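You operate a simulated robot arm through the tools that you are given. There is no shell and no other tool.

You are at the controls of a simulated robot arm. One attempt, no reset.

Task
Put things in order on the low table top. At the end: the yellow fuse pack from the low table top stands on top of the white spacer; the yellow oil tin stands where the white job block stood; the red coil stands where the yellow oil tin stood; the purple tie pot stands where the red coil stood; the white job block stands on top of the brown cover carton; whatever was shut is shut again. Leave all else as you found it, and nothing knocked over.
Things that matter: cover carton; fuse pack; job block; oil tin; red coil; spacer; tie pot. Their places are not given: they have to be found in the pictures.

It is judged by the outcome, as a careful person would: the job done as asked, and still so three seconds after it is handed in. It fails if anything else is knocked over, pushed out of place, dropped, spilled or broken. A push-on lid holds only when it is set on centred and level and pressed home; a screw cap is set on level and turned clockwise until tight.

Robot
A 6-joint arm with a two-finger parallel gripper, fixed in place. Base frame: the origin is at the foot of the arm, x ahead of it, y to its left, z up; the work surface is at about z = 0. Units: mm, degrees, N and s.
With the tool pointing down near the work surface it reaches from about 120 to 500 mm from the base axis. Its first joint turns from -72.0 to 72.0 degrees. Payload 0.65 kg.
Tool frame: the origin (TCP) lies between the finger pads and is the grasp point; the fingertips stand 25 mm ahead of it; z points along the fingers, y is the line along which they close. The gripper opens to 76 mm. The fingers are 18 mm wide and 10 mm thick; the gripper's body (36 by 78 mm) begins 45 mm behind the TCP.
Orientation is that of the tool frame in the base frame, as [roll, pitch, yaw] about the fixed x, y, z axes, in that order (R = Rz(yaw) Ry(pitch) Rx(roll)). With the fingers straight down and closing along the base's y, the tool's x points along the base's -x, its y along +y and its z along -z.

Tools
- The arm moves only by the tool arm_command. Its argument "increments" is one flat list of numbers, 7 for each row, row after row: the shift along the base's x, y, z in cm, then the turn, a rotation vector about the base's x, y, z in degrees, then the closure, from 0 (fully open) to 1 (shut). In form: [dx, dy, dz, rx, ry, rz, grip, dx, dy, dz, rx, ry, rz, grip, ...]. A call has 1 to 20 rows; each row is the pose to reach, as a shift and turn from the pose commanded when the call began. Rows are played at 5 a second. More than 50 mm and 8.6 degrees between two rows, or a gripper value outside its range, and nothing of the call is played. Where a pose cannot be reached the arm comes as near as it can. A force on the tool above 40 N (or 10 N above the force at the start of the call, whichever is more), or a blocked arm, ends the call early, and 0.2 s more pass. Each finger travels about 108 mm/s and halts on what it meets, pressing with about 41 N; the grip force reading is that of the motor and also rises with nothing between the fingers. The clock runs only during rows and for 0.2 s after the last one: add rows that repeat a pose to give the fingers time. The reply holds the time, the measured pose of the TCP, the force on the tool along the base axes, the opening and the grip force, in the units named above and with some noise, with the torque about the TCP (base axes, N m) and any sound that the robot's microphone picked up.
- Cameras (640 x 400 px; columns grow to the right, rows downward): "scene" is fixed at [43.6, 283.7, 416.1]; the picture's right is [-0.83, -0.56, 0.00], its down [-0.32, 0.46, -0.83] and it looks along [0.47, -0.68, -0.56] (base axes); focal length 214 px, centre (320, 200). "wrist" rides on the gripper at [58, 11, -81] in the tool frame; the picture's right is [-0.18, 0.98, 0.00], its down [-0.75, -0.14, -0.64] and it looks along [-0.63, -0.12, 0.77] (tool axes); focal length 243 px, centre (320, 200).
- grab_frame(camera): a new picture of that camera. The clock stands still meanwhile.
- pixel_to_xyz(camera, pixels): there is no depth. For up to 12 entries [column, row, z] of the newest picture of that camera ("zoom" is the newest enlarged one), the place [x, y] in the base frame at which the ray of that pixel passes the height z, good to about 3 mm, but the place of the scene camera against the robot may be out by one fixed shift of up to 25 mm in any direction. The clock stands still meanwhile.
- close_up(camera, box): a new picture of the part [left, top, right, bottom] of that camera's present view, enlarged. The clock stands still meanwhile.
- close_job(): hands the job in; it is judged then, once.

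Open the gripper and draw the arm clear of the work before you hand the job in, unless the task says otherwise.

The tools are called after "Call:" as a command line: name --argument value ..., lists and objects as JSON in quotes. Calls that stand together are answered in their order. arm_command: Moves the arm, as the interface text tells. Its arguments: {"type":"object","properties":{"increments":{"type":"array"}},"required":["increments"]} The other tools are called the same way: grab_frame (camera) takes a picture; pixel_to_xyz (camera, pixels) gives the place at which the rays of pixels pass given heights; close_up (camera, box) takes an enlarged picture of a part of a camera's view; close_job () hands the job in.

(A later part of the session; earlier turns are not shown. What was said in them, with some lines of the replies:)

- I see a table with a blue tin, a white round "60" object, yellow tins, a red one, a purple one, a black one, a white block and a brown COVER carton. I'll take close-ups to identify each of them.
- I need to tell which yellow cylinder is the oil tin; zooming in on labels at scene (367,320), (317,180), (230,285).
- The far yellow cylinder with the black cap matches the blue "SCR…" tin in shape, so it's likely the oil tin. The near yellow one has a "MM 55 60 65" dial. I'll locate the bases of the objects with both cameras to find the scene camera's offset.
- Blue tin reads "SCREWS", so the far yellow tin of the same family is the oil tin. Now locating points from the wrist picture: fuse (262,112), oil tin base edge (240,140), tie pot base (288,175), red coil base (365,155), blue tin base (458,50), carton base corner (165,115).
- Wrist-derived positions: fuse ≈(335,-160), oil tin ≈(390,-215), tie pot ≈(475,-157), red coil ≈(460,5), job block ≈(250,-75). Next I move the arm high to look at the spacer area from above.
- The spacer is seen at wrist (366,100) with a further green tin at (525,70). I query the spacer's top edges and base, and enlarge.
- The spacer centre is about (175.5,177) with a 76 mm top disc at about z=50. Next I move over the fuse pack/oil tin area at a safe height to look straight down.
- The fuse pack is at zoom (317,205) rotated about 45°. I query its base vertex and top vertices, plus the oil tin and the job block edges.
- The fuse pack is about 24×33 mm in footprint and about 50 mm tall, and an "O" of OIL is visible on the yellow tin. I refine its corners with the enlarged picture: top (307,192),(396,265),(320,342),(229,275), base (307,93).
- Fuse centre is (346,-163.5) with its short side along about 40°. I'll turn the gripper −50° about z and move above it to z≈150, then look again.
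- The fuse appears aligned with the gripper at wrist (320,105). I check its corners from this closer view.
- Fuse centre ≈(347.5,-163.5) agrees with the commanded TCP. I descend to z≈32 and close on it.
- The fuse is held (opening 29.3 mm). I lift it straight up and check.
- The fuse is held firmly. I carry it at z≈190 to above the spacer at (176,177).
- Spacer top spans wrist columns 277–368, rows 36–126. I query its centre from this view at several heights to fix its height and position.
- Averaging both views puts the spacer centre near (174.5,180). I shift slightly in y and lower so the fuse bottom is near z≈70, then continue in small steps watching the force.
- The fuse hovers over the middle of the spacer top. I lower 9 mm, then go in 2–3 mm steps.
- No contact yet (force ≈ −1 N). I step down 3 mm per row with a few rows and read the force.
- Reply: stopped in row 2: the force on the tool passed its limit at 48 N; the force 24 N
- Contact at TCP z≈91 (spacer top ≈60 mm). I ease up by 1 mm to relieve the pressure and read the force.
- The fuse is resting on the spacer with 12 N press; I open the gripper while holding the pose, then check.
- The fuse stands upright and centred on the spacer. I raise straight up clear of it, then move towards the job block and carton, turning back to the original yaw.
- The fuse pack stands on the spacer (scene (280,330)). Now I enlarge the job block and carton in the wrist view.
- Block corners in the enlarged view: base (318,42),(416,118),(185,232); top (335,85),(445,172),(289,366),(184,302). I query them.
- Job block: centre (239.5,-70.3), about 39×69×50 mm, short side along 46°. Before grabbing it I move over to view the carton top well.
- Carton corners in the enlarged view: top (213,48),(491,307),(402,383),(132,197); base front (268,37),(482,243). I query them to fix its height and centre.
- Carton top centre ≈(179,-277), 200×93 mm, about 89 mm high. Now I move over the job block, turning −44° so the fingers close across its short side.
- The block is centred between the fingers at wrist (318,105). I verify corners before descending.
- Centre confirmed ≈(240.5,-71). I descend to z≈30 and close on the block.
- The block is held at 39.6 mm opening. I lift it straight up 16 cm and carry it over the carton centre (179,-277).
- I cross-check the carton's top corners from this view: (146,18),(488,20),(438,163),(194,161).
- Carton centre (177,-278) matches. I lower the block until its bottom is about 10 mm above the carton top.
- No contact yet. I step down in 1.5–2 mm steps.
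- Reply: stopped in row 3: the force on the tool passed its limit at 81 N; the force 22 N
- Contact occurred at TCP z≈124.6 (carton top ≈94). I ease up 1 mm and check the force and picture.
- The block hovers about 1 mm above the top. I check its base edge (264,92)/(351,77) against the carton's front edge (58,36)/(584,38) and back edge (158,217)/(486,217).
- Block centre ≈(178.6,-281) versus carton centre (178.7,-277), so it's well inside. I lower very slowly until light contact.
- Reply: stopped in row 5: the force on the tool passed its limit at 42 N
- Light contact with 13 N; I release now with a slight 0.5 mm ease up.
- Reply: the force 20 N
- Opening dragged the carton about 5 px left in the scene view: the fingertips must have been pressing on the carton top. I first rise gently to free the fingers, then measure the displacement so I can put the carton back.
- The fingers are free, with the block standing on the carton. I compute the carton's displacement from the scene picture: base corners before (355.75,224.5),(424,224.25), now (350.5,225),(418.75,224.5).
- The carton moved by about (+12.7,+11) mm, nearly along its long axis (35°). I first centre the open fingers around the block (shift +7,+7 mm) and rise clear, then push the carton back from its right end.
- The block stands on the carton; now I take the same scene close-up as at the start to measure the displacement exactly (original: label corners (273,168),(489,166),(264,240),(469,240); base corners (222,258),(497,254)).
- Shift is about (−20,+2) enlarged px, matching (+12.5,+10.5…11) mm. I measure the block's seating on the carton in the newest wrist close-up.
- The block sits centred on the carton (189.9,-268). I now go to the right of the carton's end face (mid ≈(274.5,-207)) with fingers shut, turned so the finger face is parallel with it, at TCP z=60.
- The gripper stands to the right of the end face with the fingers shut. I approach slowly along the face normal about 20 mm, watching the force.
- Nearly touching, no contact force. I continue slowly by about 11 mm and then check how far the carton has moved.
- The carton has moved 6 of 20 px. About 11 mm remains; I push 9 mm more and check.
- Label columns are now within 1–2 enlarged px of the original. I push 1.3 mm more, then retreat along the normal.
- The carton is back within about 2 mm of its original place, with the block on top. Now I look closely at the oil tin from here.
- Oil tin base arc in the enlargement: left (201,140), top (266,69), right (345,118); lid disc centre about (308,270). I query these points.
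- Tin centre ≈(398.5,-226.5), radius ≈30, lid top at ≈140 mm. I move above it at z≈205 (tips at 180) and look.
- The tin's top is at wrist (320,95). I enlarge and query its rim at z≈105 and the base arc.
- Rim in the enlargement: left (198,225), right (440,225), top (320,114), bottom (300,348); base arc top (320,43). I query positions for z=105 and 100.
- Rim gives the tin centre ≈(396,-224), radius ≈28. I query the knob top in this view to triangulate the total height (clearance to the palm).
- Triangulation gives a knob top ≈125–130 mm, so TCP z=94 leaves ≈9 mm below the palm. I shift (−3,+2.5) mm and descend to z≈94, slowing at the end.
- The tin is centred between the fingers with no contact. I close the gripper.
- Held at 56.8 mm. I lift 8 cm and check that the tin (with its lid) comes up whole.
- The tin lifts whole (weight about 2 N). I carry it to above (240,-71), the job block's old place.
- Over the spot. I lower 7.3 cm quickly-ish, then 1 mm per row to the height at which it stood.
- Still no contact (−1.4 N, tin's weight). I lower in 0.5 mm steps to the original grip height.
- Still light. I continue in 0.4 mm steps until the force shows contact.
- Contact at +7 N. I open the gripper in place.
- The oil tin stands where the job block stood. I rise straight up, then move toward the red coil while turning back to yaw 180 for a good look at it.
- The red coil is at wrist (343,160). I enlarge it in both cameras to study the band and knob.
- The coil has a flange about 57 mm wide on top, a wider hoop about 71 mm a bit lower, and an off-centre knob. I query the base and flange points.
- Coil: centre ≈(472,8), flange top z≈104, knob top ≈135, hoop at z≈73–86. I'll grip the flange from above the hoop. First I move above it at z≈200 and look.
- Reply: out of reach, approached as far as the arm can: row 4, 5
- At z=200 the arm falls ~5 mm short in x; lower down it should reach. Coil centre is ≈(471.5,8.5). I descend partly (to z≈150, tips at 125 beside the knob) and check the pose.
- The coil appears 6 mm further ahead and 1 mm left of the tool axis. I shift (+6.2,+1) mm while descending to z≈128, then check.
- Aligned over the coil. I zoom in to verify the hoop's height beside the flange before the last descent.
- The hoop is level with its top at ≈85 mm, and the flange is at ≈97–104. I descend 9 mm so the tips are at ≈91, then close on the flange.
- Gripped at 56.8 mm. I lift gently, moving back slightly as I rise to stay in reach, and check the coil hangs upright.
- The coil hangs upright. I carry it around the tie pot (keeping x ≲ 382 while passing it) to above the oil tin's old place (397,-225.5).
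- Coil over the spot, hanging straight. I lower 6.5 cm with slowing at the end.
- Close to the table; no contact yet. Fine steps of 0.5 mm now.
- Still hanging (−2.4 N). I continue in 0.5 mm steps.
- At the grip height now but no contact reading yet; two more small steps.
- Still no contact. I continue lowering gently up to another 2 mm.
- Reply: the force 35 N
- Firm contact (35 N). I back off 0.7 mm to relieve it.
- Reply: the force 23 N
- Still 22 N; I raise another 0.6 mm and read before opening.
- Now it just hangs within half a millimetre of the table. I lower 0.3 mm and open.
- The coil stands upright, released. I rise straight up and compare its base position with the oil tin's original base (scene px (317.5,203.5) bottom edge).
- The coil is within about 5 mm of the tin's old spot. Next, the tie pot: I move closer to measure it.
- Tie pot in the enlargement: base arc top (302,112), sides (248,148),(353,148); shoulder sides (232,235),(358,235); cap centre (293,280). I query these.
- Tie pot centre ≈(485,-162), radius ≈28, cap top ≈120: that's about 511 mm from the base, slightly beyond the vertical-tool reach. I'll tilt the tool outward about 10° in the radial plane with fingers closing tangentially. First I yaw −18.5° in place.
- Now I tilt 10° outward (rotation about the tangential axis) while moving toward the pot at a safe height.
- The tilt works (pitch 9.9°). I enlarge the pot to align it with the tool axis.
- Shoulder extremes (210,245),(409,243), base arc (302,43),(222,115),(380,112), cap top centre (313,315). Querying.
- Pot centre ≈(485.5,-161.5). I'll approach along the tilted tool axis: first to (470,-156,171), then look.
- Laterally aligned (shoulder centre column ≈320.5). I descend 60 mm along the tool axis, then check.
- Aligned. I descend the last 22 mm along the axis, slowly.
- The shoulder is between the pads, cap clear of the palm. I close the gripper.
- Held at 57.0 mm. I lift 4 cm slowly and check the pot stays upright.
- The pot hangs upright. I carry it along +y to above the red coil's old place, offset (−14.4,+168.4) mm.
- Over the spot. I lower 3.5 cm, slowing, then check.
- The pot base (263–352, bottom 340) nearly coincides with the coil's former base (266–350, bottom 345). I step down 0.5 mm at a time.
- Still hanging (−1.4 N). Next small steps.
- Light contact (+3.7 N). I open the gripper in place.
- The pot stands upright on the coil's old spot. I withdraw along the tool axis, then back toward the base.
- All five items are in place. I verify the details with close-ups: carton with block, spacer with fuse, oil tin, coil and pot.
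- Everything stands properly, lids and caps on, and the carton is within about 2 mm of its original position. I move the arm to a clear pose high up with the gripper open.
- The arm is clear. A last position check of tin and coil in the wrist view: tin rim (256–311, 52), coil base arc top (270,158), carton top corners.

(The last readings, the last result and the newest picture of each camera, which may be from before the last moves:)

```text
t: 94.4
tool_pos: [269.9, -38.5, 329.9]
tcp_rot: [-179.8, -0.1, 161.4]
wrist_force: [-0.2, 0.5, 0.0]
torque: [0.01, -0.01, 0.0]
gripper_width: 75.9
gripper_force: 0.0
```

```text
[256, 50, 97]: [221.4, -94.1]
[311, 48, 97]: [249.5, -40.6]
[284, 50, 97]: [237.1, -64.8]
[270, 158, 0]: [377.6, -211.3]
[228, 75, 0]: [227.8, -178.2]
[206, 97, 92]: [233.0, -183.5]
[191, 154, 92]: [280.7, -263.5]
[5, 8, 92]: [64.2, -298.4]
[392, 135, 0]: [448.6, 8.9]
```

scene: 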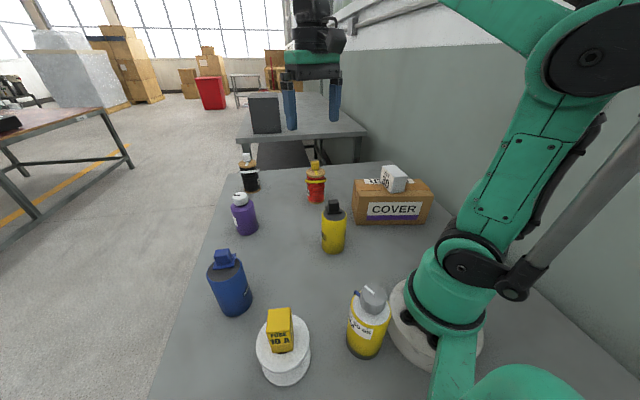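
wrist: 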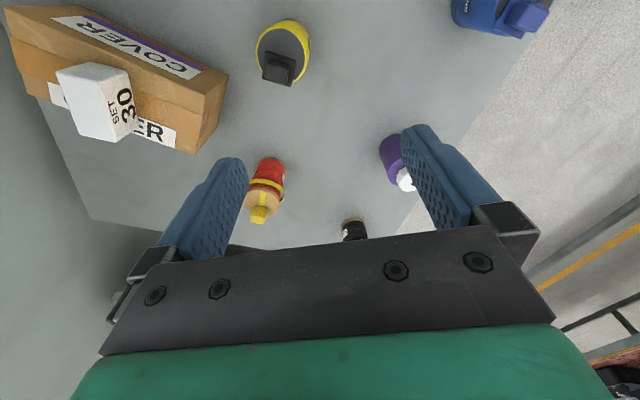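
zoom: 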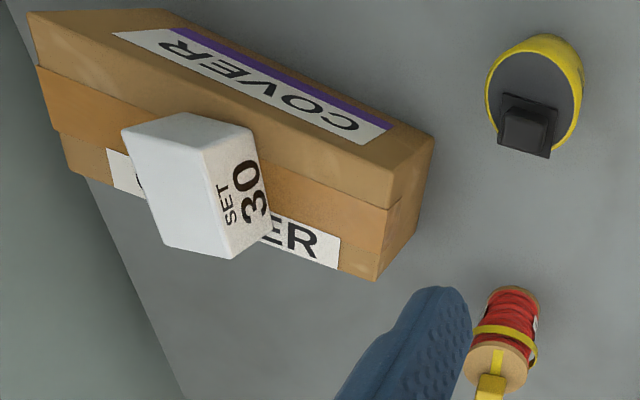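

The tin sits at about (237,-67) against the target (240,-71), and the carton corners match the original. All five moves are done, everything is upright and shut, and the arm is clear with the gripper open. I hand the job in.

Call:
close_job

```text
The job is handed in.
```

The job is handed in, and all five moves are done. Everything was upright with lids and caps on in the last pictures.

| Item | Where it is now | How close |
|---|---|---|
| Yellow fuse pack | On top of the white spacer | Near the centre of the top |
| White job block | On top of the brown cover carton | Centred on the top face |
| Yellow oil tin | Where the job block stood | Within about 5 mm |
| Red coil | Where the oil tin stood | Within about 5 mm |
| Purple tie pot | Where the red coil stood | Base lines up within a few millimetres |

**Carton moved and put back:** when I let go of the job block, the fingertips dragged the cover carton about 17 mm. I pushed it back from its end face, and it is now within about 2–3 mm of its original position.

**Harder contacts:** a few set-downs were firmer than intended. The worst was a brief 81 N peak when the block first met the carton. I saw no damage in the pictures.

The blue tin, green tin, black coil and dial were not touched. I never opened any lid or cap. At hand-in the arm was raised clear with the gripper open.
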